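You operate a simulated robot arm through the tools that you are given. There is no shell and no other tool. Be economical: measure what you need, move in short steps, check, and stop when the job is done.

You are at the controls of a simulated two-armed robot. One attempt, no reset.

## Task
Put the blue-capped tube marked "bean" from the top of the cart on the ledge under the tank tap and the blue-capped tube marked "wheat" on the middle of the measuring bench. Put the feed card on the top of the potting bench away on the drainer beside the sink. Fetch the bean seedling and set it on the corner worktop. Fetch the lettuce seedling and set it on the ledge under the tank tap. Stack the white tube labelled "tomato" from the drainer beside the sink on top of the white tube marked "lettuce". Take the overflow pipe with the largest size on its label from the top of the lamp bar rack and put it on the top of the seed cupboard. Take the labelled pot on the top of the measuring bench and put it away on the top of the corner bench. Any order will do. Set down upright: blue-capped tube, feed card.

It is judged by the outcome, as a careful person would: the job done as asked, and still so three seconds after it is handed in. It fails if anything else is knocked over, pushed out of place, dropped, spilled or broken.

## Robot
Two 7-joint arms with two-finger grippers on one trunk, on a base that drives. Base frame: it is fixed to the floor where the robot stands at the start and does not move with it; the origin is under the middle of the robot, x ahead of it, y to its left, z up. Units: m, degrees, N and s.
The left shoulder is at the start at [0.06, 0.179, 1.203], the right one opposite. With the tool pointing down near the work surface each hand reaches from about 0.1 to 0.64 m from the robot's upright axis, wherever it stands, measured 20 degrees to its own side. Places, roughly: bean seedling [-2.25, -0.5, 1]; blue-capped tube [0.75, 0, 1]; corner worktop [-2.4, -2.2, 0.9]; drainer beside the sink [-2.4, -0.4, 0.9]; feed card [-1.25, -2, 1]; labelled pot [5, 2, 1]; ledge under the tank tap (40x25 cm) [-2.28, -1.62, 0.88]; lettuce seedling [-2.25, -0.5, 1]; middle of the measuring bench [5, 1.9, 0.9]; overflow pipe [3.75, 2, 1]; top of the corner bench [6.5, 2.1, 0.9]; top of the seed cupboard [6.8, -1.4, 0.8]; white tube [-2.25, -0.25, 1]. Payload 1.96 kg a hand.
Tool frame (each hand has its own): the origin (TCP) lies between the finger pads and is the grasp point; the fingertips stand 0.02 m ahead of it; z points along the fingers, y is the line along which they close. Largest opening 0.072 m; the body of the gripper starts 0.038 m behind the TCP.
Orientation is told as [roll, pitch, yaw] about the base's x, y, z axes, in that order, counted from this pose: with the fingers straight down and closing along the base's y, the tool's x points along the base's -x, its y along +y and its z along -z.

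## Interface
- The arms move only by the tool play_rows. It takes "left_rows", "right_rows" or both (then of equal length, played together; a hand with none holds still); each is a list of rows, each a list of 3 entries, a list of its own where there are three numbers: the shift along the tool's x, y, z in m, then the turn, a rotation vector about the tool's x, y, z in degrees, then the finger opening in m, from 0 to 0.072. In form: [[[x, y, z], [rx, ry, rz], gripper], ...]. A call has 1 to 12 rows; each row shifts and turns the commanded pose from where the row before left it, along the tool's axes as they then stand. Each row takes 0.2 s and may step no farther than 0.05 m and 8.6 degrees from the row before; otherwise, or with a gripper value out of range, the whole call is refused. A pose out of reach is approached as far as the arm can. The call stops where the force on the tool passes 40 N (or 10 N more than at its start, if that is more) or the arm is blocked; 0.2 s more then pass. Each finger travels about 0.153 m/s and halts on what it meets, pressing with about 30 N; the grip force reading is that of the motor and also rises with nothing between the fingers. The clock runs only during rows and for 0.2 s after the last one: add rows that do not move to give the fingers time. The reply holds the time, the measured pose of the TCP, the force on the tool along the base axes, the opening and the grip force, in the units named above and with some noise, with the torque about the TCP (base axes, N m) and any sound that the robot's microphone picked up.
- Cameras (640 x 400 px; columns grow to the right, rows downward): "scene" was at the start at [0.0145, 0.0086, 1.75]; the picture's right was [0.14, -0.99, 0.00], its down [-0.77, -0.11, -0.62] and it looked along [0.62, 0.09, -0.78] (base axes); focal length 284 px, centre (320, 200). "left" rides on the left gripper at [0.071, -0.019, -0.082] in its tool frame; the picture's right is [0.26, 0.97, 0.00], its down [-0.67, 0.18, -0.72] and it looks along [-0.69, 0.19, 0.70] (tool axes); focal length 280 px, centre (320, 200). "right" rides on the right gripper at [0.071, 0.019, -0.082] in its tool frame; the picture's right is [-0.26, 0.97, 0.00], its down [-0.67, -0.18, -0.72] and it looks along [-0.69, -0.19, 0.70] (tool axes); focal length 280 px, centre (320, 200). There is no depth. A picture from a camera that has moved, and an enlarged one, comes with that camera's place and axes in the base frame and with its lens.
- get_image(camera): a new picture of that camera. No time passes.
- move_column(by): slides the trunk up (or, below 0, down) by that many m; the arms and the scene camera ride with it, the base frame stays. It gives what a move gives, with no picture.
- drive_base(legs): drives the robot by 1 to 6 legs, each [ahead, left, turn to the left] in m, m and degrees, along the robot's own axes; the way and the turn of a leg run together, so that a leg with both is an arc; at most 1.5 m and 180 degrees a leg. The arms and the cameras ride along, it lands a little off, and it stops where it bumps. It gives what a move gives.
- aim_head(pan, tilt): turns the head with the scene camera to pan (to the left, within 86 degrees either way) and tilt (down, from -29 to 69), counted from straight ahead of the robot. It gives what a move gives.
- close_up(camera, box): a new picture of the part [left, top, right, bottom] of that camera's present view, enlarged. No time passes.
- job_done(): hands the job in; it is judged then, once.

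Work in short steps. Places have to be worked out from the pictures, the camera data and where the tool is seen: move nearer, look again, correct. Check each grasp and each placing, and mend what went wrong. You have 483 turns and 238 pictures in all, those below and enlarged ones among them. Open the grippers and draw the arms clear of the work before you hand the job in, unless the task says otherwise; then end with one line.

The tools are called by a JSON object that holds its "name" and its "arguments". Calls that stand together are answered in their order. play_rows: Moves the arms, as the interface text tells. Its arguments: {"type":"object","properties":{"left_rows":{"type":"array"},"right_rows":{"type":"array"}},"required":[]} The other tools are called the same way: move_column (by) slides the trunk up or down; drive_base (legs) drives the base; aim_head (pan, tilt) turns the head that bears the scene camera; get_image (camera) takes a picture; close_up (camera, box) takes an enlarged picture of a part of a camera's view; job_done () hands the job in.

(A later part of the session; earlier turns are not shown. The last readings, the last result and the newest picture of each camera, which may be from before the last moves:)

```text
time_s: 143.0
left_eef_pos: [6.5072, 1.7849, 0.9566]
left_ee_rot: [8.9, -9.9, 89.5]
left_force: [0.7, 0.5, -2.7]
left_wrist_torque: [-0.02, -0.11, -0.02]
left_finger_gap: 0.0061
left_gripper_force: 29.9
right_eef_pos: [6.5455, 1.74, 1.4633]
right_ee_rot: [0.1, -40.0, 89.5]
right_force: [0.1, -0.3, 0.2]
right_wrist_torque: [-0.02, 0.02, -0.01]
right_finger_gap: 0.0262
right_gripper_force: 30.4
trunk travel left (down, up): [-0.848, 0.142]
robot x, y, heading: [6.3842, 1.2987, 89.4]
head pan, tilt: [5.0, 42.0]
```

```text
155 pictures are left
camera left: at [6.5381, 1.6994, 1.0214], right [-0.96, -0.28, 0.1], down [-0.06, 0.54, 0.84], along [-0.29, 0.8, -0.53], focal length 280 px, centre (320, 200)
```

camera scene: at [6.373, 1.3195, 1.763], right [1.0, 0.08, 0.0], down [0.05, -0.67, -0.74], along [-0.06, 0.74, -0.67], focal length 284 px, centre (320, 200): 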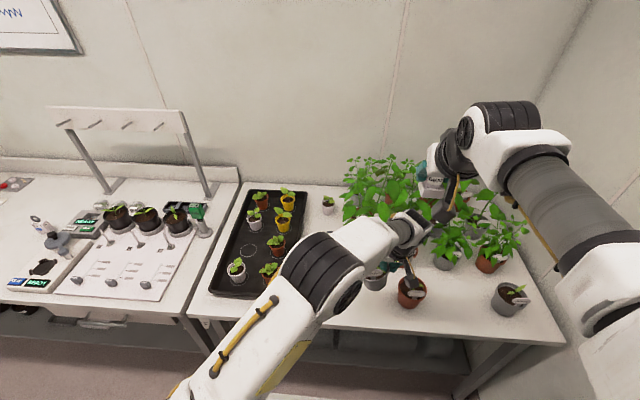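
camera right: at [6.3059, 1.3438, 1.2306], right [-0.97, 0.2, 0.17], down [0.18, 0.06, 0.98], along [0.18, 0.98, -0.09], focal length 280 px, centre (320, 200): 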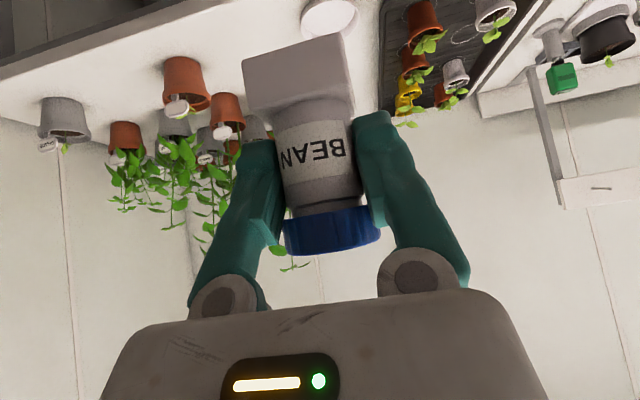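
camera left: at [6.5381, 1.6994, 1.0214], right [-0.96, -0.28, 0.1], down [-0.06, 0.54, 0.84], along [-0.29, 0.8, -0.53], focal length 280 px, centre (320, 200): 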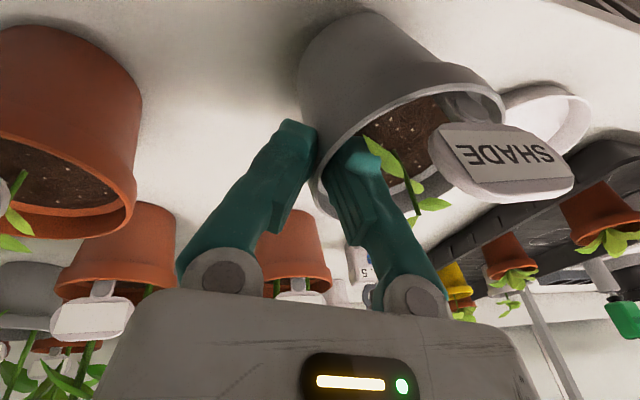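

Continue down in small steps watching the force.

{"name": "play_rows", "arguments": {"left_rows": [[[0.0009, -0.0008, 0.0049], [0, 0, 0], 0.0], [[0, 0, 0], [0, 0, 0], 0.0]]}}

{"name": "play_rows", "arguments": {"left_rows": [[[0.0005, -0.0005, 0.003], [0, 0, 0], 0.0], [[0, 0, 0], [0, 0, 0], 0.0]]}}

{"name": "play_rows", "arguments": {"left_rows": [[[0.0005, -0.0005, 0.003], [0, 0, 0], 0.0], [[0, 0, 0], [0, 0, 0], 0.0]]}}

{"name": "play_rows", "arguments": {"left_rows": [[[0.0005, -0.0005, 0.003], [0, 0, 0], 0.0], [[0, 0, 0], [0, 0, 0], 0.0]]}}

```text
time_s: 143.6
left_eef_pos: [6.5075, 1.7844, 0.9524]
left_ee_rot: [8.9, -10.1, 89.5]
left_force: [3.1, 0.7, 3.7]
left_wrist_torque: [-0.09, 0.12, -0.02]
left_finger_gap: 0.006
left_gripper_force: 30.1
right_eef_pos: [6.5466, 1.7395, 1.4637]
right_ee_rot: [0.1, -40.0, 89.6]
right_force: [-0.4, -0.3, -0.7]
right_wrist_torque: [-0.01, -0.01, -0.01]
right_finger_gap: 0.0264
right_gripper_force: 30.1
trunk travel left (down, up): [-0.848, 0.142]
robot x, y, heading: [6.3813, 1.2994, 89.5]
head pan, tilt: [5.0, 42.0]
```

```text
time_s: 144.2
left_eef_pos: [6.5062, 1.7837, 0.9481]
left_ee_rot: [9.0, -10.0, 89.6]
left_force: [1.8, 0.4, 3.5]
left_wrist_torque: [-0.19, 0.09, 0.05]
left_finger_gap: 0.0058
left_gripper_force: 29.7
right_eef_pos: [6.5469, 1.7407, 1.4623]
right_ee_rot: [0.1, -40.0, 89.5]
right_force: [-0.6, 0.4, -0.3]
right_wrist_torque: [-0.01, 0.0, 0.03]
right_finger_gap: 0.0263
right_gripper_force: 30.7
trunk travel left (down, up): [-0.848, 0.142]
robot x, y, heading: [6.3785, 1.2991, 89.6]
head pan, tilt: [5.0, 42.0]
```

```text
time_s: 144.8
left_eef_pos: [6.5086, 1.7841, 0.9453]
left_ee_rot: [8.8, -10.1, 89.5]
left_force: [4.5, 0.9, 11.2]
left_wrist_torque: [-0.32, 0.13, 0.11]
left_finger_gap: 0.006
left_gripper_force: 29.7
right_eef_pos: [6.547, 1.7394, 1.4639]
right_ee_rot: [0.1, -40.0, 89.5]
right_force: [0.2, 0.9, -1.3]
right_wrist_torque: [-0.03, 0.0, 0.04]
right_finger_gap: 0.0261
right_gripper_force: 29.6
trunk travel left (down, up): [-0.848, 0.142]
robot x, y, heading: [6.3791, 1.2964, 89.3]
head pan, tilt: [5.0, 42.0]
```

```text
time_s: 145.4
left_eef_pos: [6.5087, 1.7846, 0.9422]
left_ee_rot: [8.9, -10.2, 89.5]
left_force: [7.9, 5.9, 26.2]
left_wrist_torque: [-0.2, 0.03, -0.02]
left_finger_gap: 0.006
left_gripper_force: 29.5
right_eef_pos: [6.5478, 1.7393, 1.4635]
right_ee_rot: [0.2, -40.2, 89.5]
right_force: [-0.2, 0.3, 0.3]
right_wrist_torque: [0.01, 0.0, 0.0]
right_finger_gap: 0.0265
right_gripper_force: 29.9
trunk travel left (down, up): [-0.848, 0.142]
robot x, y, heading: [6.3796, 1.3022, 89.5]
head pan, tilt: [5.0, 42.0]
```

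The pot sits firmly. Open narrowly and look.

{"name": "play_rows", "arguments": {"left_rows": [[[-0.0004, 0.0004, -0.002], [0, 0, 0], 0.0], [[0, 0, 0], [0, 0, 0], 0.01], [[0, 0, 0], [0, 0, 0], 0.016], [[0, 0, 0], [0, 0, 0], 0.022], [[0, 0, 0], [0, 0, 0], 0.022]]}}

{"name": "get_image", "arguments": {"camera": "left"}}

```text
time_s: 146.6
left_eef_pos: [6.5072, 1.7839, 0.9425]
left_ee_rot: [9.0, -9.9, 89.6]
left_force: [0.2, -0.2, 0.1]
left_wrist_torque: [-0.03, -0.01, -0.02]
left_finger_gap: 0.0219
left_gripper_force: 0.0
right_eef_pos: [6.5463, 1.7408, 1.4653]
right_ee_rot: [0.0, -40.0, 89.5]
right_force: [0.2, 0.7, -0.8]
right_wrist_torque: [-0.04, 0.01, -0.03]
right_finger_gap: 0.026
right_gripper_force: 30.0
trunk travel left (down, up): [-0.848, 0.142]
robot x, y, heading: [6.3824, 1.2981, 89.2]
head pan, tilt: [5.0, 42.0]
```

```text
154 pictures are left
camera left: at [6.5381, 1.6993, 1.0086], right [-0.96, -0.28, 0.1], down [-0.06, 0.54, 0.84], along [-0.29, 0.8, -0.53], focal length 280 px, centre (320, 200)
```

left: 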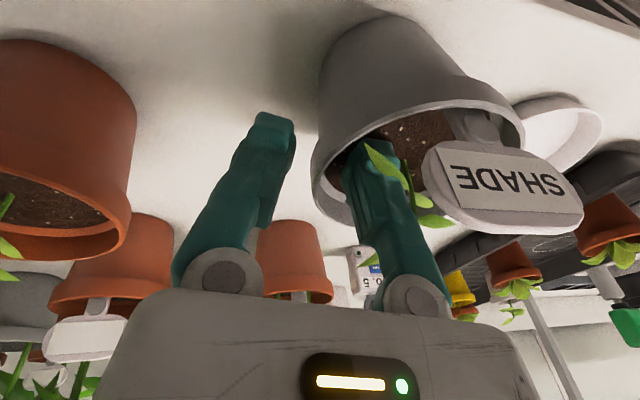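

Pot stands alone. Retreat straight up.

{"name": "play_rows", "arguments": {"left_rows": [[[-0.0035, 0.002, -0.0195], [0, 0, 0], 0.022], [[-0.0035, 0.003, -0.0195], [0, 0, 0], 0.022], [[-0.006, 0.006, -0.039], [0, 0, 0], 0.022], [[-0.006, 0.006, -0.039], [0, 0, 0], 0.022], [[0, 0, 0], [4.5, 0, 0], 0.022], [[0, 0, 0], [4.5, 0, 0], 0.022]]}}

{"name": "get_image", "arguments": {"camera": "left"}}

```text
time_s: 148.0
left_eef_pos: [6.5073, 1.7833, 1.0643]
left_ee_rot: [-0.1, -10.0, 89.5]
left_force: [-0.5, 0.0, 0.1]
left_wrist_torque: [-0.03, 0.01, 0.01]
left_finger_gap: 0.0221
left_gripper_force: 0.0
right_eef_pos: [6.5462, 1.741, 1.4634]
right_ee_rot: [0.0, -40.1, 89.6]
right_force: [-0.2, 0.4, -0.1]
right_wrist_torque: [-0.01, 0.0, -0.01]
right_finger_gap: 0.0264
right_gripper_force: 30.2
trunk travel left (down, up): [-0.848, 0.142]
robot x, y, heading: [6.3832, 1.2996, 89.7]
head pan, tilt: [5.0, 42.0]
```

```text
153 pictures are left
camera left: at [6.5265, 1.6975, 1.134], right [-0.97, -0.25, -0.05], down [-0.18, 0.54, 0.82], along [-0.18, 0.8, -0.57], focal length 280 px, centre (320, 200)
```

left: 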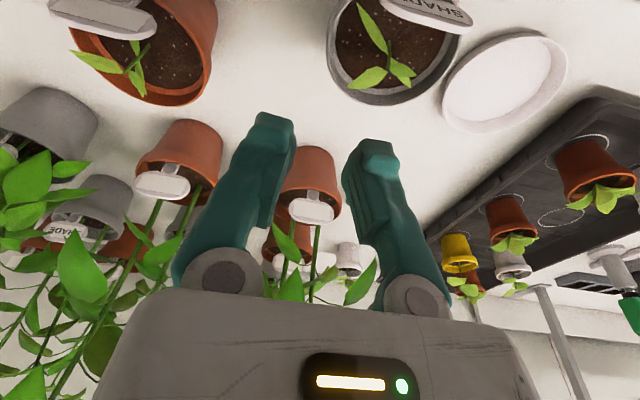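

Placed well. I back off and reposition both arms for driving to the lamp bar rack.

{"name": "drive_base", "arguments": {"legs": [[-0.5, 0, 0]]}}

{"name": "play_rows", "arguments": {"right_rows": [[[0.0257, 0.005, 0.0306], [0, 0, 0], 0.0], [[0.0257, 0.005, 0.0306], [0, 0, 0], 0.0], [[0.0257, 0.005, 0.0306], [0, 0, 0], 0.0], [[0.0257, 0.005, 0.0306], [0, 0, 0], 0.0], [[0.0257, 0.005, 0.0306], [0, 0, 0], 0.0], [[0, 0, 0], [0, 0, 0], 0.0], [[0, 0, 0], [0, 0, 0], 0.0]], "left_rows": [[[0, 0.045, -0.018], [0, 0, 0], 0.072], [[0, 0.045, -0.018], [0, 0, 0], 0.072], [[0, 0.045, -0.018], [0, 0, 0], 0.072], [[0, 0.045, -0.018], [0, 0, 0], 0.072], [[0, 0.045, -0.018], [0, 0, 0], 0.072], [[0, 0.045, -0.018], [0, 0, 0], 0.072], [[0, 0.045, -0.018], [0, 0, 0], 0.072]]}}

{"name": "drive_base", "arguments": {"legs": [[0, 1.3, 0.3], [0, 1.2, 0]]}}

{"name": "aim_head", "arguments": {"pan": 10, "tilt": 35}}

{"name": "get_image", "arguments": {"camera": "scene"}}

```text
time_s: 150.9
left_eef_pos: [6.5051, 1.2827, 1.0652]
left_ee_rot: [0.0, -9.8, 89.2]
left_force: [0.4, -0.7, 0.1]
left_wrist_torque: [0.01, -0.02, 0.01]
left_finger_gap: 0.022
left_gripper_force: 0.0
right_eef_pos: [6.5439, 1.2398, 1.463]
right_ee_rot: [0.0, -40.1, 89.2]
right_force: [0.6, -0.6, -0.8]
right_wrist_torque: [-0.02, -0.05, 0.0]
right_finger_gap: 0.0263
right_gripper_force: 30.5
trunk travel left (down, up): [-0.848, 0.142]
robot x, y, heading: [6.3752, 0.7974, 89.1]
head pan, tilt: [5.0, 42.0]
```

```text
time_s: 152.5
left_eef_pos: [6.1874, 1.2626, 1.1921]
left_ee_rot: [-0.1, -9.9, 89.1]
left_force: [-0.9, -0.7, -0.2]
left_wrist_torque: [0.01, -0.02, -0.06]
left_finger_gap: 0.0719
left_gripper_force: 0.1
right_eef_pos: [6.5148, 1.2403, 1.2611]
right_ee_rot: [0.0, -40.0, 89.3]
right_force: [-0.1, 0.3, -0.8]
right_wrist_torque: [0.03, -0.02, 0.01]
right_finger_gap: 0.0265
right_gripper_force: 29.9
trunk travel left (down, up): [-0.848, 0.142]
robot x, y, heading: [6.3722, 0.7942, 89.3]
head pan, tilt: [5.0, 42.0]
```

```text
time_s: 164.8
left_eef_pos: [3.6802, 1.3091, 1.1916]
left_ee_rot: [0.0, -9.9, 88.5]
left_force: [-0.4, 0.7, 0.8]
left_wrist_torque: [0.01, -0.04, 0.02]
left_finger_gap: 0.0718
left_gripper_force: 0.2
right_eef_pos: [4.0074, 1.2804, 1.2624]
right_ee_rot: [0.1, -40.0, 88.5]
right_force: [-0.3, -0.7, -1.1]
right_wrist_torque: [-0.01, 0.02, 0.02]
right_finger_gap: 0.0263
right_gripper_force: 30.0
trunk travel left (down, up): [-0.848, 0.142]
robot x, y, heading: [3.8594, 0.843, 88.6]
head pan, tilt: [5.0, 42.0]
```

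```text
time_s: 165.5
left_eef_pos: [3.6782, 1.3092, 1.1909]
left_ee_rot: [-0.1, -9.9, 88.6]
left_force: [-0.7, -0.2, 0.1]
left_wrist_torque: [0.04, 0.03, -0.02]
left_finger_gap: 0.0722
left_gripper_force: 0.0
right_eef_pos: [4.0071, 1.2814, 1.2614]
right_ee_rot: [0.0, -40.1, 88.5]
right_force: [-0.9, 0.1, -0.2]
right_wrist_torque: [0.03, 0.01, 0.0]
right_finger_gap: 0.026
right_gripper_force: 29.5
trunk travel left (down, up): [-0.848, 0.142]
robot x, y, heading: [3.8561, 0.84, 88.6]
head pan, tilt: [10.0, 35.0]
```

```text
152 pictures are left
camera scene: at [3.8443, 0.8655, 1.7735], right [0.99, 0.15, 0.0], down [0.08, -0.57, -0.82], along [-0.12, 0.81, -0.57], focal length 284 px, centre (320, 200)
```

scene: 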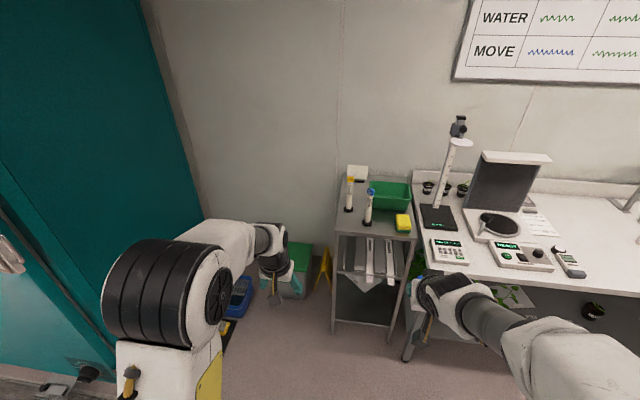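

The rack top shows two upright pipes on stands; I zoom in to read the size labels.

{"name": "close_up", "arguments": {"camera": "scene", "box": [325, 155, 425, 305]}}

{"name": "close_up", "arguments": {"camera": "scene", "box": [335, 160, 395, 235]}}

```text
2.67 times, centred on (375, 230) of scene
camera zoom: at [3.8443, 0.8655, 1.7735], right [0.99, 0.15, 0.0], down [0.08, -0.57, -0.82], along [-0.12, 0.81, -0.57], focal length 758 px, centre (173, 120)
```

zoom: 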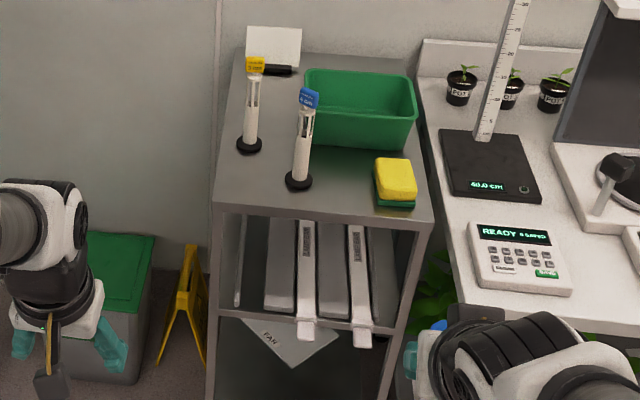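

```text
5.33 times, centred on (365, 198) of scene
camera zoom: at [3.8443, 0.8655, 1.7735], right [0.99, 0.15, 0.0], down [0.08, -0.57, -0.82], along [-0.12, 0.81, -0.57], focal length 1516 px, centre (80, 213)
```

zoom: 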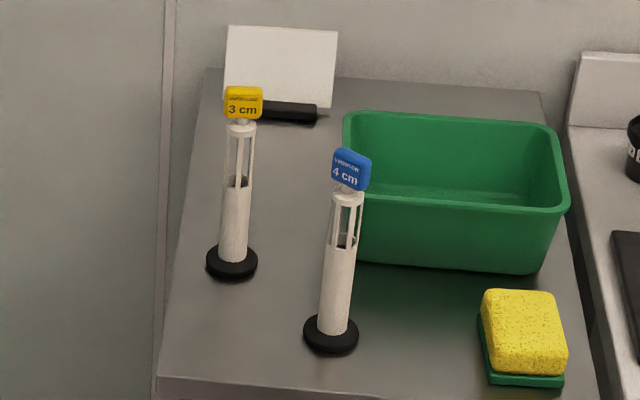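

Sizes seen: 3 cm (yellow) and 4 cm (blue). The blue pipe stands at about [3.915, 1.974], rack top ≈0.88. I tilt the left hand and drive closer, then check for any others.

{"name": "play_rows", "arguments": {"left_rows": [[[0, 0, 0], [0, -7.5, 0], 0.072], [[0, 0, 0], [0, -7.5, 0], 0.072], [[0, 0, 0], [0, -7.5, 0], 0.072], [[0, 0, 0], [0, -7.5, 0], 0.072], [[0, 0, 0], [0, 0, 0], 0.072]]}}

{"name": "drive_base", "arguments": {"legs": [[0, -0.19, 1.4], [0.43, 0, 0]]}}

{"name": "get_image", "arguments": {"camera": "scene"}}

{"name": "get_image", "arguments": {"camera": "left"}}

```text
time_s: 166.7
left_eef_pos: [3.6806, 1.3089, 1.1906]
left_ee_rot: [-0.2, -40.0, 88.6]
left_force: [0.1, 0.7, -0.5]
left_wrist_torque: [0.02, 0.03, -0.01]
left_finger_gap: 0.0717
left_gripper_force: 0.0
right_eef_pos: [4.0067, 1.2807, 1.2628]
right_ee_rot: [0.0, -40.0, 88.6]
right_force: [-0.5, 0.5, -0.7]
right_wrist_torque: [-0.02, 0.0, 0.0]
right_finger_gap: 0.0262
right_gripper_force: 30.1
trunk travel left (down, up): [-0.848, 0.142]
robot x, y, heading: [3.8589, 0.8354, 88.6]
head pan, tilt: [10.0, 35.0]
```

```text
time_s: 170.5
left_eef_pos: [3.8588, 1.7436, 1.1912]
left_ee_rot: [0.0, -40.0, 89.8]
left_force: [-0.3, -0.9, -0.4]
left_wrist_torque: [-0.02, -0.02, -0.02]
left_finger_gap: 0.072
left_gripper_force: 0.1
right_eef_pos: [4.1862, 1.7223, 1.2627]
right_ee_rot: [0.0, -40.1, 89.8]
right_force: [0.1, 0.3, -0.6]
right_wrist_torque: [0.0, -0.01, 0.01]
right_finger_gap: 0.0265
right_gripper_force: 30.0
trunk travel left (down, up): [-0.848, 0.142]
robot x, y, heading: [4.0497, 1.2782, 89.7]
head pan, tilt: [10.0, 35.0]
```

```text
149 pictures are left
camera scene: at [4.0332, 1.3031, 1.7736], right [0.99, 0.17, 0.0], down [0.1, -0.56, -0.82], along [-0.14, 0.81, -0.57], focal length 284 px, centre (320, 200)
```

scene: 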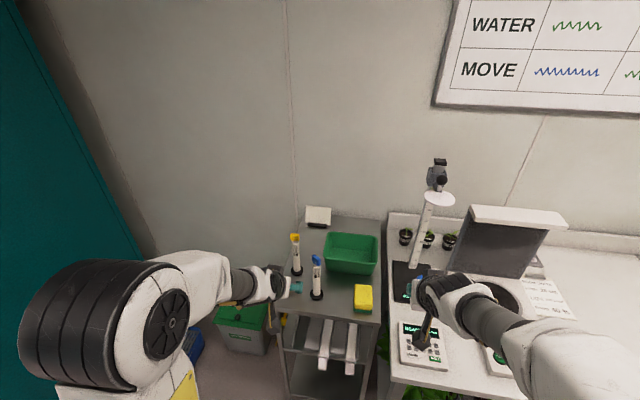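

```text
148 pictures are left
camera left: at [3.8777, 1.635, 1.2091], right [-0.97, -0.2, -0.17], down [-0.18, 0.06, 0.98], along [-0.18, 0.98, -0.09], focal length 280 px, centre (320, 200)
```

left: 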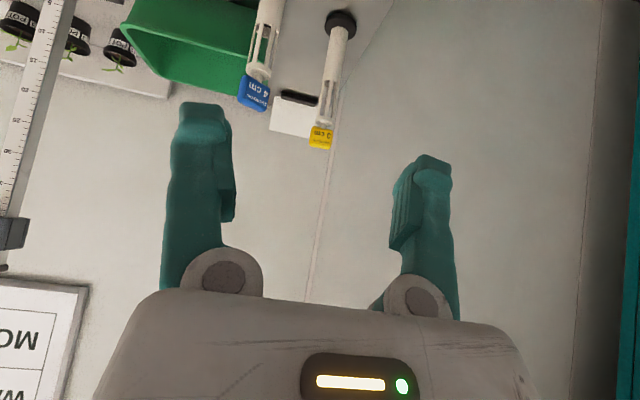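

Only these two pipes; blue 4 cm at axis [3.911, 1.953], top ≈1.09. I tilt the hand to ~65° so its body clears the pipe and go to a pre-grasp.

{"name": "play_rows", "arguments": {"left_rows": [[[0, 0, 0], [0, -8.3, 0], 0.072], [[0, 0, 0], [0, -8.3, 0], 0.072], [[0, 0, 0], [0, -8.3, 0], 0.072], [[0.0195, -0.0087, 0.031], [0, 0, 0], 0.072], [[0.0195, -0.0087, 0.031], [0, 0, 0], 0.072], [[0.0195, -0.0087, 0.031], [0, 0, 0], 0.072], [[0.0195, -0.0087, 0.031], [0, 0, 0], 0.072], [[0.0195, -0.0087, 0.031], [0, 0, 0], 0.072], [[0.0195, -0.0087, 0.031], [0, 0, 0], 0.072], [[0, 0, 0], [0, 0, 0], 0.072]]}}

{"name": "get_image", "arguments": {"camera": "left"}}

{"name": "close_up", "arguments": {"camera": "scene", "box": [250, 200, 390, 330]}}

```text
time_s: 172.7
left_eef_pos: [3.9105, 1.8636, 1.0058]
left_ee_rot: [-0.1, -64.8, 89.7]
left_force: [0.0, -1.4, -0.1]
left_wrist_torque: [0.01, 0.01, -0.02]
left_finger_gap: 0.072
left_gripper_force: 0.0
right_eef_pos: [4.185, 1.7229, 1.262]
right_ee_rot: [0.0, -40.0, 89.8]
right_force: [-0.1, -0.4, -0.7]
right_wrist_torque: [-0.04, 0.01, 0.03]
right_finger_gap: 0.0264
right_gripper_force: 30.0
trunk travel left (down, up): [-0.848, 0.142]
robot x, y, heading: [4.0477, 1.2804, 89.7]
head pan, tilt: [10.0, 35.0]
```

```text
147 pictures are left
camera left: at [3.9294, 1.7581, 0.9773], right [-0.97, -0.11, -0.24], down [-0.19, -0.36, 0.91], along [-0.18, 0.93, 0.33], focal length 280 px, centre (320, 200)
```

left: 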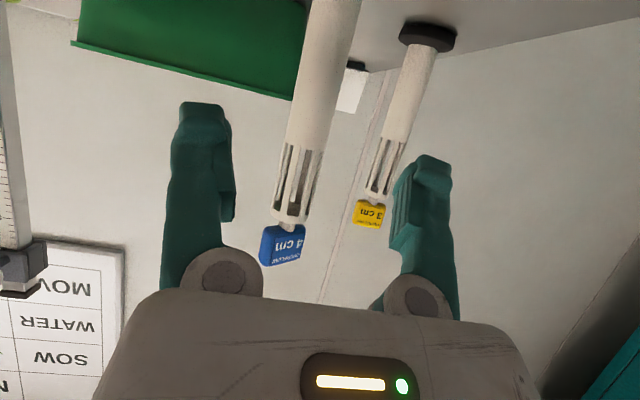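

```text
3.08 times, centred on (320, 265) of scene
camera zoom: at [4.0332, 1.3037, 1.7736], right [0.99, 0.17, 0.0], down [0.1, -0.57, -0.82], along [-0.14, 0.81, -0.57], focal length 875 px, centre (320, 0)
```

zoom: 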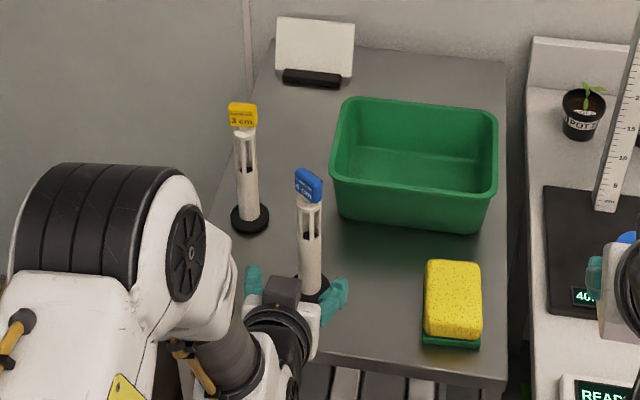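

The pipe is centred. Advance 10 cm and close.

{"name": "play_rows", "arguments": {"left_rows": [[[0, 0, 0.035], [0, 0, 0], 0.072], [[0, 0, 0.035], [0, 0, 0], 0.072], [[0, 0, 0.028], [0, 0, 0], 0.072], [[0, 0, 0], [0, 0, 0], 0.072], [[0, 0, 0], [0, 0, 0], 0.03], [[0, 0, 0], [0, 0, 0], 0.0], [[0, 0, 0], [0, 0, 0], 0.0], [[0, 0, 0], [0, 0, 0], 0.0]]}}

{"name": "get_image", "arguments": {"camera": "left"}}

```text
time_s: 174.5
left_eef_pos: [3.9107, 1.9508, 0.9646]
left_ee_rot: [-0.2, -64.9, 89.9]
left_force: [0.9, 0.0, -1.4]
left_wrist_torque: [-0.02, 0.02, -0.03]
left_finger_gap: 0.0155
left_gripper_force: 29.9
right_eef_pos: [4.1869, 1.7238, 1.2626]
right_ee_rot: [0.1, -40.1, 89.8]
right_force: [-0.3, -0.4, 0.1]
right_wrist_torque: [-0.03, 0.0, 0.0]
right_finger_gap: 0.0265
right_gripper_force: 30.0
trunk travel left (down, up): [-0.848, 0.142]
robot x, y, heading: [4.0536, 1.2825, 89.6]
head pan, tilt: [10.0, 35.0]
```

```text
145 pictures are left
camera left: at [3.9298, 1.8452, 0.9357], right [-0.97, -0.11, -0.24], down [-0.19, -0.36, 0.91], along [-0.18, 0.93, 0.33], focal length 280 px, centre (320, 200)
```

left: 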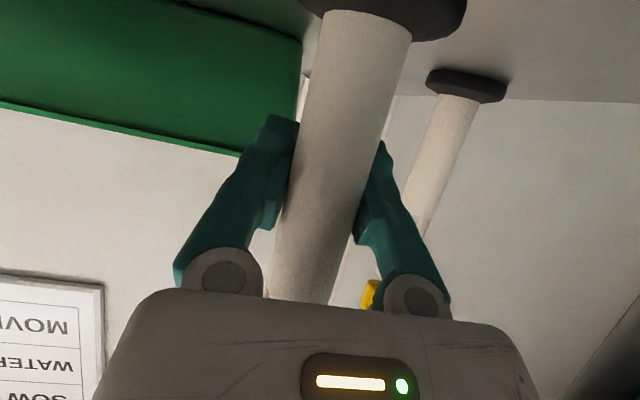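

Gap of 15.5 mm is smaller than the ~26 mm pipe, so the grip is off-centre. I reopen, back off 8 mm and re-close to compare.

{"name": "play_rows", "arguments": {"left_rows": [[[0, 0, 0], [0, 0, 0], 0.04], [[0, 0, -0.008], [0, 0, 0], 0.04], [[0, 0, 0], [0, 0, 0], 0.0], [[0, 0, 0], [0, 0, 0], 0.0], [[0, 0, 0], [0, 0, 0], 0.0]]}}

{"name": "get_image", "arguments": {"camera": "left"}}

```text
time_s: 175.7
left_eef_pos: [3.9113, 1.9427, 0.9681]
left_ee_rot: [-0.2, -64.7, 89.9]
left_force: [-0.2, -0.6, 0.1]
left_wrist_torque: [-0.01, 0.02, 0.01]
left_finger_gap: 0.0182
left_gripper_force: 30.1
right_eef_pos: [4.1855, 1.723, 1.2636]
right_ee_rot: [0.0, -39.9, 89.7]
right_force: [-0.2, 0.0, -0.1]
right_wrist_torque: [-0.02, -0.02, 0.01]
right_finger_gap: 0.0264
right_gripper_force: 29.7
trunk travel left (down, up): [-0.848, 0.142]
robot x, y, heading: [4.0514, 1.2782, 89.6]
head pan, tilt: [10.0, 35.0]
```

```text
144 pictures are left
camera left: at [3.93, 1.8381, 0.9392], right [-0.97, -0.11, -0.24], down [-0.19, -0.36, 0.91], along [-0.18, 0.93, 0.33], focal length 280 px, centre (320, 200)
```

left: 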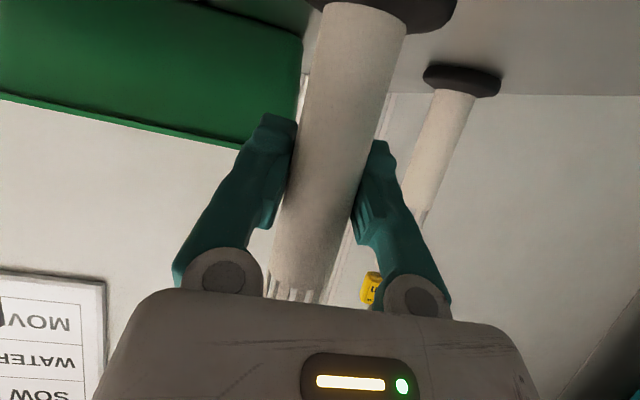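

Improved slightly; back off another 1 cm.

{"name": "play_rows", "arguments": {"left_rows": [[[0, 0, 0], [0, 0, 0], 0.04], [[0, 0, -0.01], [0, 0, 0], 0.04], [[0, 0, 0], [0, 0, 0], 0.0], [[0, 0, 0], [0, 0, 0], 0.0], [[0, 0, 0], [0, 0, 0], 0.0]]}}

{"name": "get_image", "arguments": {"camera": "left"}}

```text
time_s: 176.9
left_eef_pos: [3.9108, 1.9353, 0.9713]
left_ee_rot: [-0.2, -64.9, 89.9]
left_force: [1.1, 0.4, 0.4]
left_wrist_torque: [-0.01, -0.06, -0.01]
left_finger_gap: 0.0237
left_gripper_force: 29.9
right_eef_pos: [4.1864, 1.724, 1.2624]
right_ee_rot: [0.0, -39.9, 89.8]
right_force: [0.0, -0.4, 0.3]
right_wrist_torque: [0.01, -0.01, -0.01]
right_finger_gap: 0.0265
right_gripper_force: 30.1
trunk travel left (down, up): [-0.848, 0.142]
robot x, y, heading: [4.0476, 1.28, 89.8]
head pan, tilt: [10.0, 35.0]
```

```text
143 pictures are left
camera left: at [3.9304, 1.8289, 0.9431], right [-0.97, -0.11, -0.24], down [-0.19, -0.36, 0.91], along [-0.18, 0.93, 0.33], focal length 280 px, centre (320, 200)
```

left: 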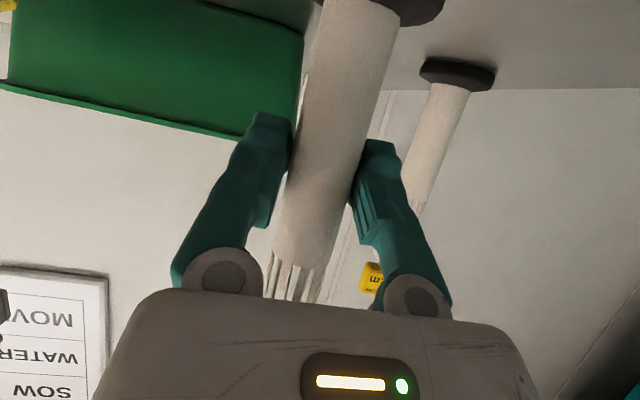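

Gap 23.7 mm ≈ nearly the full diameter. One last 4 mm correction, then lift.

{"name": "play_rows", "arguments": {"left_rows": [[[0, 0, 0], [0, 0, 0], 0.04], [[0, 0, -0.004], [0, 0, 0], 0.04], [[0, 0, 0], [0, 0, 0], 0.0], [[0, 0, 0], [0, 0, 0], 0.0], [[0, 0, 0], [0, 0, 0], 0.0], [[-0.0091, 0, -0.0042], [0, 0, 0], 0.0], [[-0.0091, 0, -0.0042], [0, 0, 0], 0.0], [[-0.0181, 0, -0.0085], [0, 0, 0], 0.0], [[-0.0181, 0, -0.0085], [0, 0, 0], 0.0], [[0, 0, 0], [0, 0, 0], 0.0]]}}

{"name": "get_image", "arguments": {"camera": "left"}}

```text
time_s: 179.1
left_eef_pos: [3.9106, 1.9305, 1.0307]
left_ee_rot: [-0.2, -64.8, 89.9]
left_force: [0.4, 0.0, -0.8]
left_wrist_torque: [-0.02, 0.04, 0.03]
left_finger_gap: 0.0241
left_gripper_force: 29.8
right_eef_pos: [4.1865, 1.7238, 1.2626]
right_ee_rot: [0.0, -40.0, 89.8]
right_force: [0.3, 0.0, -0.2]
right_wrist_torque: [0.01, 0.02, -0.02]
right_finger_gap: 0.0264
right_gripper_force: 30.5
trunk travel left (down, up): [-0.848, 0.142]
robot x, y, heading: [4.0488, 1.2741, 89.4]
head pan, tilt: [10.0, 35.0]
```

```text
142 pictures are left
camera left: at [3.9304, 1.8255, 1.0031], right [-0.97, -0.11, -0.24], down [-0.19, -0.36, 0.91], along [-0.18, 0.93, 0.33], focal length 280 px, centre (320, 200)
```

left: 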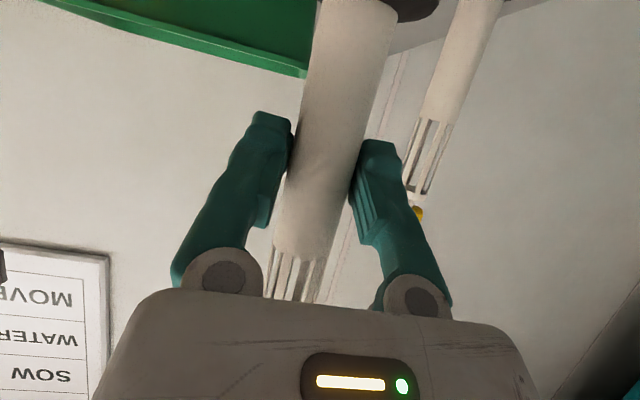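

Pipe held centred, base ~9.5 cm below the TCP. Raise, back away, turn to face +x and head to the seed cupboard.

{"name": "play_rows", "arguments": {"left_rows": [[[-0.03, 0, -0.014], [0, 0, 0], 0.0], [[-0.03, 0, -0.014], [0, 0, 0], 0.0], [[-0.03, 0, -0.014], [0, 0, 0], 0.0], [[-0.03, 0, -0.014], [0, 0, 0], 0.0], [[0, 0, 0], [0, 0, 0], 0.0]]}}

{"name": "drive_base", "arguments": {"legs": [[-0.6, 0, 0], [0, 0, -89.7], [0.8, -1.0, 0], [0.75, -0.95, 0]]}}

{"name": "aim_head", "arguments": {"pan": 0, "tilt": 25}}

{"name": "get_image", "arguments": {"camera": "scene"}}

{"name": "get_image", "arguments": {"camera": "left"}}

```text
time_s: 180.3
left_eef_pos: [3.9123, 1.9327, 1.1658]
left_ee_rot: [-0.1, -64.8, 89.9]
left_force: [-0.4, 0.1, -1.5]
left_wrist_torque: [0.0, 0.02, -0.01]
left_finger_gap: 0.0239
left_gripper_force: 30.0
right_eef_pos: [4.1864, 1.7241, 1.2623]
right_ee_rot: [0.1, -40.1, 89.8]
right_force: [0.3, -0.1, -0.3]
right_wrist_torque: [-0.02, 0.0, 0.01]
right_finger_gap: 0.0261
right_gripper_force: 29.4
trunk travel left (down, up): [-0.848, 0.142]
robot x, y, heading: [4.0511, 1.2798, 89.9]
head pan, tilt: [10.0, 35.0]
```

```text
time_s: 199.3
left_eef_pos: [6.1621, -1.2019, 1.1655]
left_ee_rot: [-0.2, -65.0, -1.2]
left_force: [0.2, -0.4, -1.1]
left_wrist_torque: [-0.01, 0.02, -0.01]
left_finger_gap: 0.0238
left_gripper_force: 30.1
right_eef_pos: [5.9477, -1.4715, 1.2625]
right_ee_rot: [0.1, -40.0, -1.6]
right_force: [0.4, -0.4, 0.1]
right_wrist_torque: [-0.01, 0.0, 0.05]
right_finger_gap: 0.0261
right_gripper_force: 29.9
trunk travel left (down, up): [-0.848, 0.142]
robot x, y, heading: [5.5052, -1.3287, -1.7]
head pan, tilt: [10.0, 35.0]
```

```text
time_s: 200.0
left_eef_pos: [6.1642, -1.2014, 1.1661]
left_ee_rot: [-0.1, -64.8, -1.4]
left_force: [0.4, 0.3, -1.2]
left_wrist_torque: [0.0, -0.01, 0.02]
left_finger_gap: 0.0239
left_gripper_force: 29.6
right_eef_pos: [5.9483, -1.4723, 1.262]
right_ee_rot: [-0.1, -40.0, -1.4]
right_force: [0.0, -0.1, 0.1]
right_wrist_torque: [-0.01, 0.01, 0.0]
right_finger_gap: 0.0265
right_gripper_force: 29.9
trunk travel left (down, up): [-0.848, 0.142]
robot x, y, heading: [5.5033, -1.3225, -1.4]
head pan, tilt: [0.0, 25.0]
```

```text
141 pictures are left
camera scene: at [5.5392, -1.3286, 1.7893], right [-0.03, -1.0, 0.0], down [-0.42, 0.01, -0.91], along [0.91, -0.02, -0.42], focal length 284 px, centre (320, 200)
```

scene: 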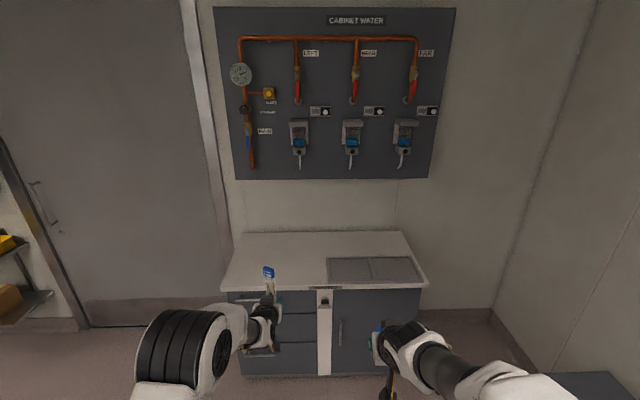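

```text
140 pictures are left
camera left: at [6.059, -1.22, 1.1372], right [-0.09, 0.97, -0.24], down [-0.36, 0.19, 0.91], along [0.93, 0.16, 0.33], focal length 280 px, centre (320, 200)
```

left: 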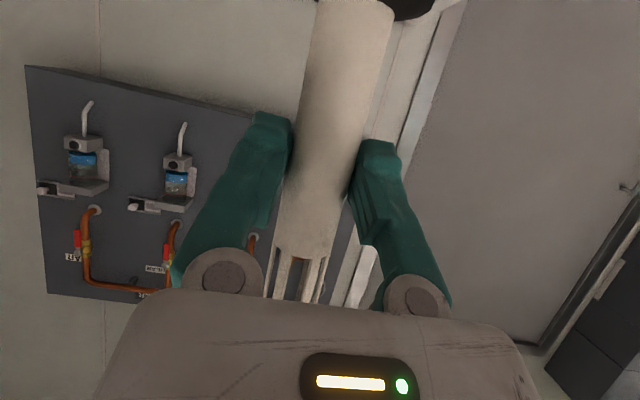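

The cupboard top (x 6.66–7.16, z≈0.8) is clear on its left half. I drive 0.56 m closer.

{"name": "drive_base", "arguments": {"legs": [[0.57, 0, 1.4]]}}

{"name": "aim_head", "arguments": {"pan": 10, "tilt": 45}}

{"name": "get_image", "arguments": {"camera": "scene"}}

```text
time_s: 203.3
left_eef_pos: [6.7382, -1.2001, 1.1664]
left_ee_rot: [-0.1, -64.9, -0.2]
left_force: [-0.9, -0.6, -0.5]
left_wrist_torque: [0.03, 0.03, -0.01]
left_finger_gap: 0.0238
left_gripper_force: 29.8
right_eef_pos: [6.529, -1.4734, 1.263]
right_ee_rot: [0.0, -40.0, -0.4]
right_force: [0.9, 0.2, 0.4]
right_wrist_torque: [0.0, -0.02, 0.02]
right_finger_gap: 0.0261
right_gripper_force: 29.9
trunk travel left (down, up): [-0.848, 0.142]
robot x, y, heading: [6.0862, -1.333, -0.5]
head pan, tilt: [0.0, 25.0]
```

```text
time_s: 204.2
left_eef_pos: [6.7396, -1.1992, 1.1663]
left_ee_rot: [-0.1, -64.8, -0.3]
left_force: [-0.2, 0.4, -0.6]
left_wrist_torque: [0.01, 0.03, -0.02]
left_finger_gap: 0.0237
left_gripper_force: 29.8
right_eef_pos: [6.528, -1.473, 1.2628]
right_ee_rot: [0.0, -40.0, -0.5]
right_force: [0.0, -0.4, -0.2]
right_wrist_torque: [0.0, 0.01, 0.01]
right_finger_gap: 0.0259
right_gripper_force: 29.9
trunk travel left (down, up): [-0.848, 0.142]
robot x, y, heading: [6.088, -1.3342, -0.3]
head pan, tilt: [10.0, 45.0]
```

```text
139 pictures are left
camera scene: at [6.1059, -1.3229, 1.7588], right [0.17, -0.99, 0.0], down [-0.7, -0.12, -0.71], along [0.7, 0.12, -0.71], focal length 284 px, centre (320, 200)
```

scene: 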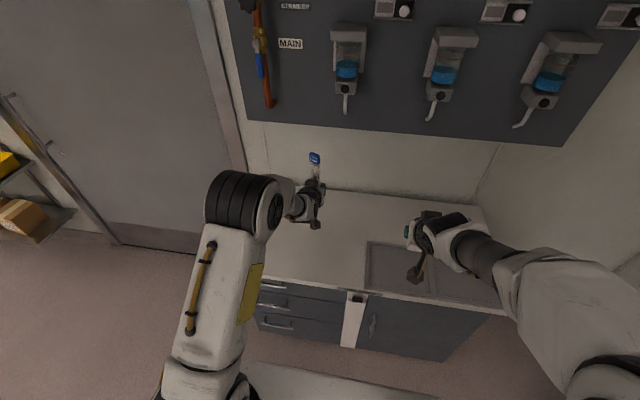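

Lower the pipe toward the top at x≈6.80, stopping ~3 cm above.

{"name": "play_rows", "arguments": {"left_rows": [[[0.0305, 0, 0.0253], [0, 0, 0], 0.0], [[0.0305, 0, 0.0253], [0, 0, 0], 0.0], [[0.0305, 0, 0.0253], [0, 0, 0], 0.0], [[0.0305, 0, 0.0253], [0, 0, 0], 0.0], [[0.0305, 0, 0.0253], [0, 0, 0], 0.0], [[0.0305, 0, 0.0253], [0, 0, 0], 0.0], [[0, 0, 0], [0, 0, 0], 0.0]]}}

{"name": "get_image", "arguments": {"camera": "left"}}

{"name": "get_image", "arguments": {"camera": "scene"}}

```text
time_s: 205.8
left_eef_pos: [6.7997, -1.2016, 0.9361]
left_ee_rot: [-0.1, -64.8, -0.3]
left_force: [0.0, 0.1, -0.8]
left_wrist_torque: [0.0, 0.0, 0.02]
left_finger_gap: 0.0239
left_gripper_force: 30.5
right_eef_pos: [6.5277, -1.4727, 1.2625]
right_ee_rot: [0.0, -40.0, -0.4]
right_force: [-0.9, -0.1, -0.8]
right_wrist_torque: [-0.04, -0.01, -0.01]
right_finger_gap: 0.0264
right_gripper_force: 30.1
trunk travel left (down, up): [-0.848, 0.142]
robot x, y, heading: [6.0824, -1.338, -0.2]
head pan, tilt: [10.0, 45.0]
```

```text
138 pictures are left
camera left: at [6.6944, -1.2205, 0.9073], right [-0.1, 0.97, -0.24], down [-0.36, 0.19, 0.91], along [0.93, 0.18, 0.33], focal length 280 px, centre (320, 200)
```

left: 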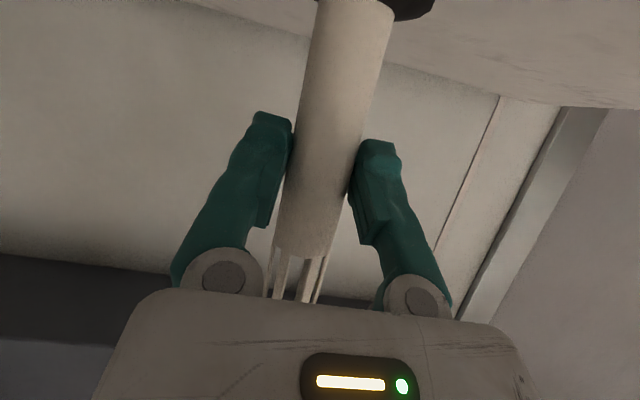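

```text
137 pictures are left
camera scene: at [6.1051, -1.3231, 1.7588], right [0.17, -0.99, 0.0], down [-0.7, -0.12, -0.71], along [0.7, 0.12, -0.71], focal length 284 px, centre (320, 200)
```

scene: 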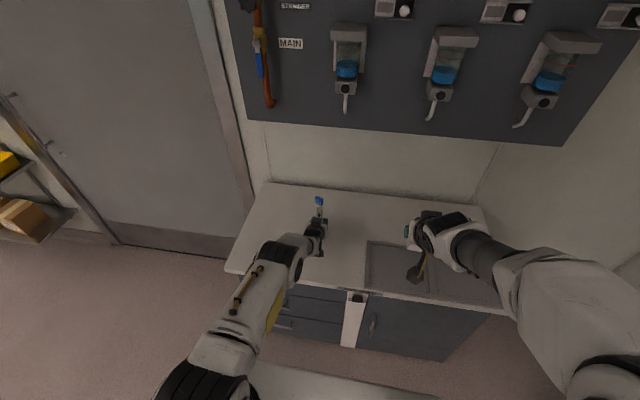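

Step down gently until contact.

{"name": "play_rows", "arguments": {"left_rows": [[[0.0054, 0, 0.0025], [0, 0, 0], 0.0], [[0.0054, 0, 0.0025], [0, 0, 0], 0.0], [[0.0054, 0, 0.0025], [0, 0, 0], 0.0], [[0, 0, 0], [0, 0, 0], 0.0]]}}

{"name": "play_rows", "arguments": {"left_rows": [[[0.0036, 0, 0.0017], [0, 0, 0], 0.0], [[0, 0, 0], [0, 0, 0], 0.0]]}}

{"name": "play_rows", "arguments": {"left_rows": [[[0.0036, 0, 0.0017], [0, 0, 0], 0.0], [[0, 0, 0], [0, 0, 0], 0.0]]}}

{"name": "play_rows", "arguments": {"left_rows": [[[0.0036, 0, 0.0017], [0, 0, 0], 0.0], [[0, 0, 0], [0, 0, 0], 0.0]]}}

```text
time_s: 206.8
left_eef_pos: [6.8005, -1.1992, 0.9173]
left_ee_rot: [-0.2, -64.8, -0.3]
left_force: [0.0, -0.4, -0.8]
left_wrist_torque: [-0.03, 0.01, 0.02]
left_finger_gap: 0.0237
left_gripper_force: 30.2
right_eef_pos: [6.5293, -1.4733, 1.2632]
right_ee_rot: [0.0, -40.0, -0.4]
right_force: [0.3, 0.2, -0.6]
right_wrist_torque: [0.01, -0.02, -0.03]
right_finger_gap: 0.0263
right_gripper_force: 29.9
trunk travel left (down, up): [-0.848, 0.142]
robot x, y, heading: [6.0852, -1.3316, -0.5]
head pan, tilt: [10.0, 45.0]
```

```text
time_s: 207.4
left_eef_pos: [6.799, -1.1993, 0.9145]
left_ee_rot: [-0.1, -65.0, -0.3]
left_force: [-0.1, -0.4, -1.8]
left_wrist_torque: [0.03, 0.03, -0.01]
left_finger_gap: 0.0239
left_gripper_force: 30.0
right_eef_pos: [6.5292, -1.4729, 1.2626]
right_ee_rot: [0.0, -40.1, -0.4]
right_force: [-0.3, -0.3, 0.1]
right_wrist_torque: [0.01, -0.04, 0.0]
right_finger_gap: 0.0263
right_gripper_force: 29.5
trunk travel left (down, up): [-0.848, 0.142]
robot x, y, heading: [6.0836, -1.3344, -0.5]
head pan, tilt: [10.0, 45.0]
```

```text
time_s: 208.0
left_eef_pos: [6.7982, -1.1995, 0.9132]
left_ee_rot: [0.0, -65.2, -0.3]
left_force: [4.3, -1.7, 13.9]
left_wrist_torque: [0.15, -0.21, -0.05]
left_finger_gap: 0.0239
left_gripper_force: 30.0
right_eef_pos: [6.5267, -1.475, 1.2638]
right_ee_rot: [0.2, -40.1, -0.4]
right_force: [-0.5, -0.3, -0.3]
right_wrist_torque: [-0.04, 0.04, 0.01]
right_finger_gap: 0.0265
right_gripper_force: 29.7
trunk travel left (down, up): [-0.848, 0.142]
robot x, y, heading: [6.0847, -1.3362, -0.1]
head pan, tilt: [10.0, 45.0]
```

```text
time_s: 208.6
left_eef_pos: [6.7989, -1.2003, 0.9096]
left_ee_rot: [0.0, -65.3, -0.4]
left_force: [5.7, -5.8, 24.1]
left_wrist_torque: [-0.03, -0.41, -0.12]
left_finger_gap: 0.0242
left_gripper_force: 30.1
right_eef_pos: [6.5256, -1.4766, 1.2626]
right_ee_rot: [0.1, -40.0, -0.5]
right_force: [0.1, 0.4, 0.6]
right_wrist_torque: [0.01, 0.01, -0.01]
right_finger_gap: 0.0266
right_gripper_force: 29.8
trunk travel left (down, up): [-0.848, 0.142]
robot x, y, heading: [6.0867, -1.334, -0.4]
head pan, tilt: [10.0, 45.0]
```

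Contact. Relieve slightly, open, and back out along the tool axis.

{"name": "play_rows", "arguments": {"left_rows": [[[-0.0036, 0, -0.0017], [0, 0, 0], 0.0], [[0, 0, 0], [0, 0, 0], 0.03], [[0, 0, 0], [0, 0, 0], 0.05], [[0, 0, 0], [0, 0, 0], 0.072], [[0, 0, 0], [0, 0, 0], 0.072]]}}

{"name": "get_image", "arguments": {"camera": "left"}}

```text
time_s: 209.8
left_eef_pos: [6.7985, -1.1991, 0.9109]
left_ee_rot: [-0.1, -64.8, -0.3]
left_force: [0.1, 0.0, -0.7]
left_wrist_torque: [-0.01, 0.0, 0.0]
left_finger_gap: 0.0721
left_gripper_force: 0.1
right_eef_pos: [6.5291, -1.4731, 1.2633]
right_ee_rot: [0.0, -40.0, -0.4]
right_force: [0.1, 0.3, -0.8]
right_wrist_torque: [0.01, 0.03, 0.0]
right_finger_gap: 0.0264
right_gripper_force: 30.1
trunk travel left (down, up): [-0.848, 0.142]
robot x, y, heading: [6.0857, -1.3375, -0.2]
head pan, tilt: [10.0, 45.0]
```

```text
136 pictures are left
camera left: at [6.6943, -1.2191, 0.8816], right [-0.1, 0.97, -0.24], down [-0.36, 0.19, 0.91], along [0.93, 0.18, 0.33], focal length 280 px, centre (320, 200)
```

left: 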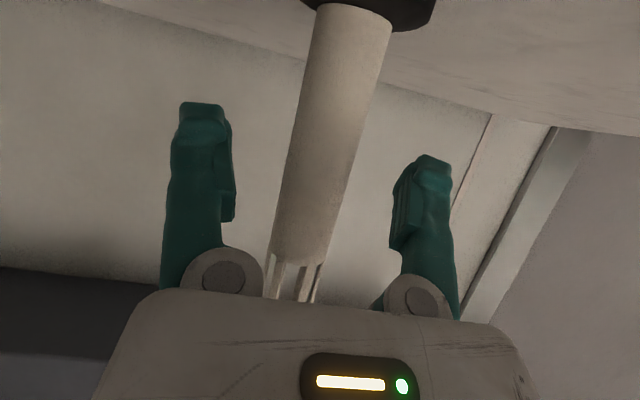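

Standing. Back the hand out 12 cm along its axis and verify.

{"name": "play_rows", "arguments": {"left_rows": [[[0, 0, -0.03], [0, 0, 0], 0.072], [[0, 0, -0.04], [0, 0, 0], 0.072], [[0, 0, -0.04], [0, 0, 0], 0.072], [[0, 0, -0.04], [0, 0, 0], 0.072], [[-0.03, 0, -0.03], [0, 0, 0], 0.072], [[-0.03, 0, -0.03], [0, 0, 0], 0.072], [[0, 0, 0], [0, 0, 0], 0.072]]}}

{"name": "get_image", "arguments": {"camera": "scene"}}

```text
time_s: 211.4
left_eef_pos: [6.6333, -1.1956, 1.0547]
left_ee_rot: [-0.1, -64.7, -0.3]
left_force: [-0.1, 0.3, 0.0]
left_wrist_torque: [0.02, -0.02, 0.0]
left_finger_gap: 0.072
left_gripper_force: 0.0
right_eef_pos: [6.5286, -1.4723, 1.2622]
right_ee_rot: [0.1, -40.0, -0.5]
right_force: [-0.1, -0.3, -0.1]
right_wrist_torque: [-0.02, -0.01, 0.01]
right_finger_gap: 0.0265
right_gripper_force: 29.8
trunk travel left (down, up): [-0.848, 0.142]
robot x, y, heading: [6.0835, -1.3354, -0.3]
head pan, tilt: [10.0, 45.0]
```

```text
135 pictures are left
camera scene: at [6.1062, -1.3228, 1.7587], right [0.17, -0.99, 0.0], down [-0.7, -0.12, -0.71], along [0.7, 0.12, -0.71], focal length 284 px, centre (320, 200)
```

scene: 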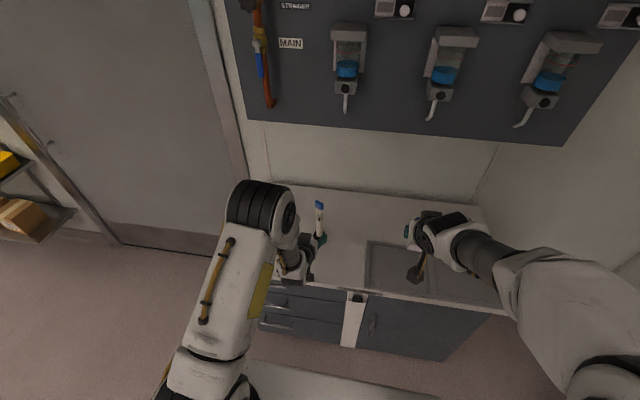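

The pipe stands on the cupboard. East side done; now I back off, turn round and head west with BEAN.

{"name": "drive_base", "arguments": {"legs": [[-0.5, 0.3, 0], [0, 0, 180], [1.2, -0.2, 0], [1.2, 0, 0]]}}

{"name": "aim_head", "arguments": {"pan": 0, "tilt": 30}}

{"name": "get_image", "arguments": {"camera": "scene"}}

```text
time_s: 233.3
left_eef_pos: [2.68, -0.964, 1.0552]
left_ee_rot: [-0.1, -64.9, 179.6]
left_force: [-0.3, 0.7, 0.0]
left_wrist_torque: [0.0, 0.03, 0.01]
left_finger_gap: 0.0721
left_gripper_force: 0.1
right_eef_pos: [2.7845, -0.688, 1.2634]
right_ee_rot: [-0.1, -39.9, 179.6]
right_force: [0.1, -0.6, -0.2]
right_wrist_torque: [0.04, -0.02, -0.01]
right_finger_gap: 0.0261
right_gripper_force: 30.0
trunk travel left (down, up): [-0.848, 0.142]
robot x, y, heading: [3.2281, -0.828, 179.4]
head pan, tilt: [10.0, 45.0]
```

```text
time_s: 234.1
left_eef_pos: [2.6793, -0.9636, 1.0546]
left_ee_rot: [-0.1, -64.8, 179.6]
left_force: [0.1, -0.4, -0.3]
left_wrist_torque: [-0.01, -0.03, -0.01]
left_finger_gap: 0.0719
left_gripper_force: 0.0
right_eef_pos: [2.7835, -0.6879, 1.2631]
right_ee_rot: [0.0, -39.9, 179.5]
right_force: [-0.6, -0.9, -0.8]
right_wrist_torque: [0.02, 0.01, 0.03]
right_finger_gap: 0.0263
right_gripper_force: 30.1
trunk travel left (down, up): [-0.848, 0.142]
robot x, y, heading: [3.2278, -0.8249, 179.5]
head pan, tilt: [0.0, 30.0]
```

```text
134 pictures are left
camera scene: at [3.1952, -0.8302, 1.7813], right [0.01, 1.0, 0.0], down [0.5, 0.0, -0.87], along [-0.87, 0.01, -0.5], focal length 284 px, centre (320, 200)
```

scene: 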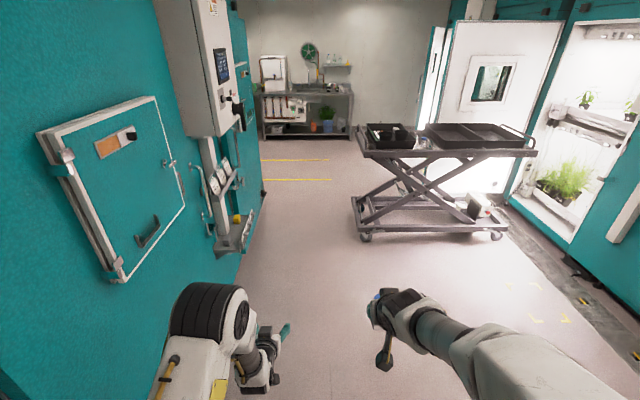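

Aisle is clear. Align to y ≈ −0.92 and drive west past the cart.

{"name": "drive_base", "arguments": {"legs": [[0.1, 0.09, 0.5], [1.5, 0, 0], [1.4, 0, 0]]}}

{"name": "get_image", "arguments": {"camera": "scene"}}

```text
time_s: 249.0
left_eef_pos: [-0.3259, -1.0259, 1.0548]
left_ee_rot: [-0.1, -64.9, 179.5]
left_force: [-0.7, -0.4, 0.4]
left_wrist_torque: [0.01, -0.02, 0.02]
left_finger_gap: 0.0719
left_gripper_force: 0.0
right_eef_pos: [-0.222, -0.7501, 1.2623]
right_ee_rot: [0.0, -40.1, 179.4]
right_force: [-0.9, -0.5, -0.7]
right_wrist_torque: [0.03, -0.01, 0.01]
right_finger_gap: 0.0264
right_gripper_force: 29.6
trunk travel left (down, up): [-0.848, 0.142]
robot x, y, heading: [0.2197, -0.8929, 179.4]
head pan, tilt: [0.0, 30.0]
```

```text
133 pictures are left
camera scene: at [0.1897, -0.8929, 1.7814], right [0.01, 1.0, 0.0], down [0.5, -0.01, -0.87], along [-0.87, 0.01, -0.5], focal length 284 px, centre (320, 200)
```

scene: 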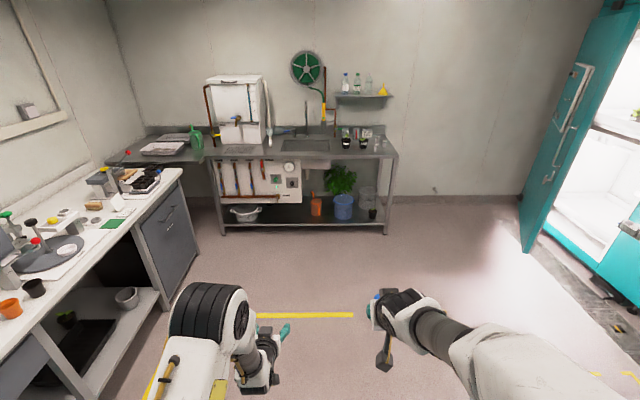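

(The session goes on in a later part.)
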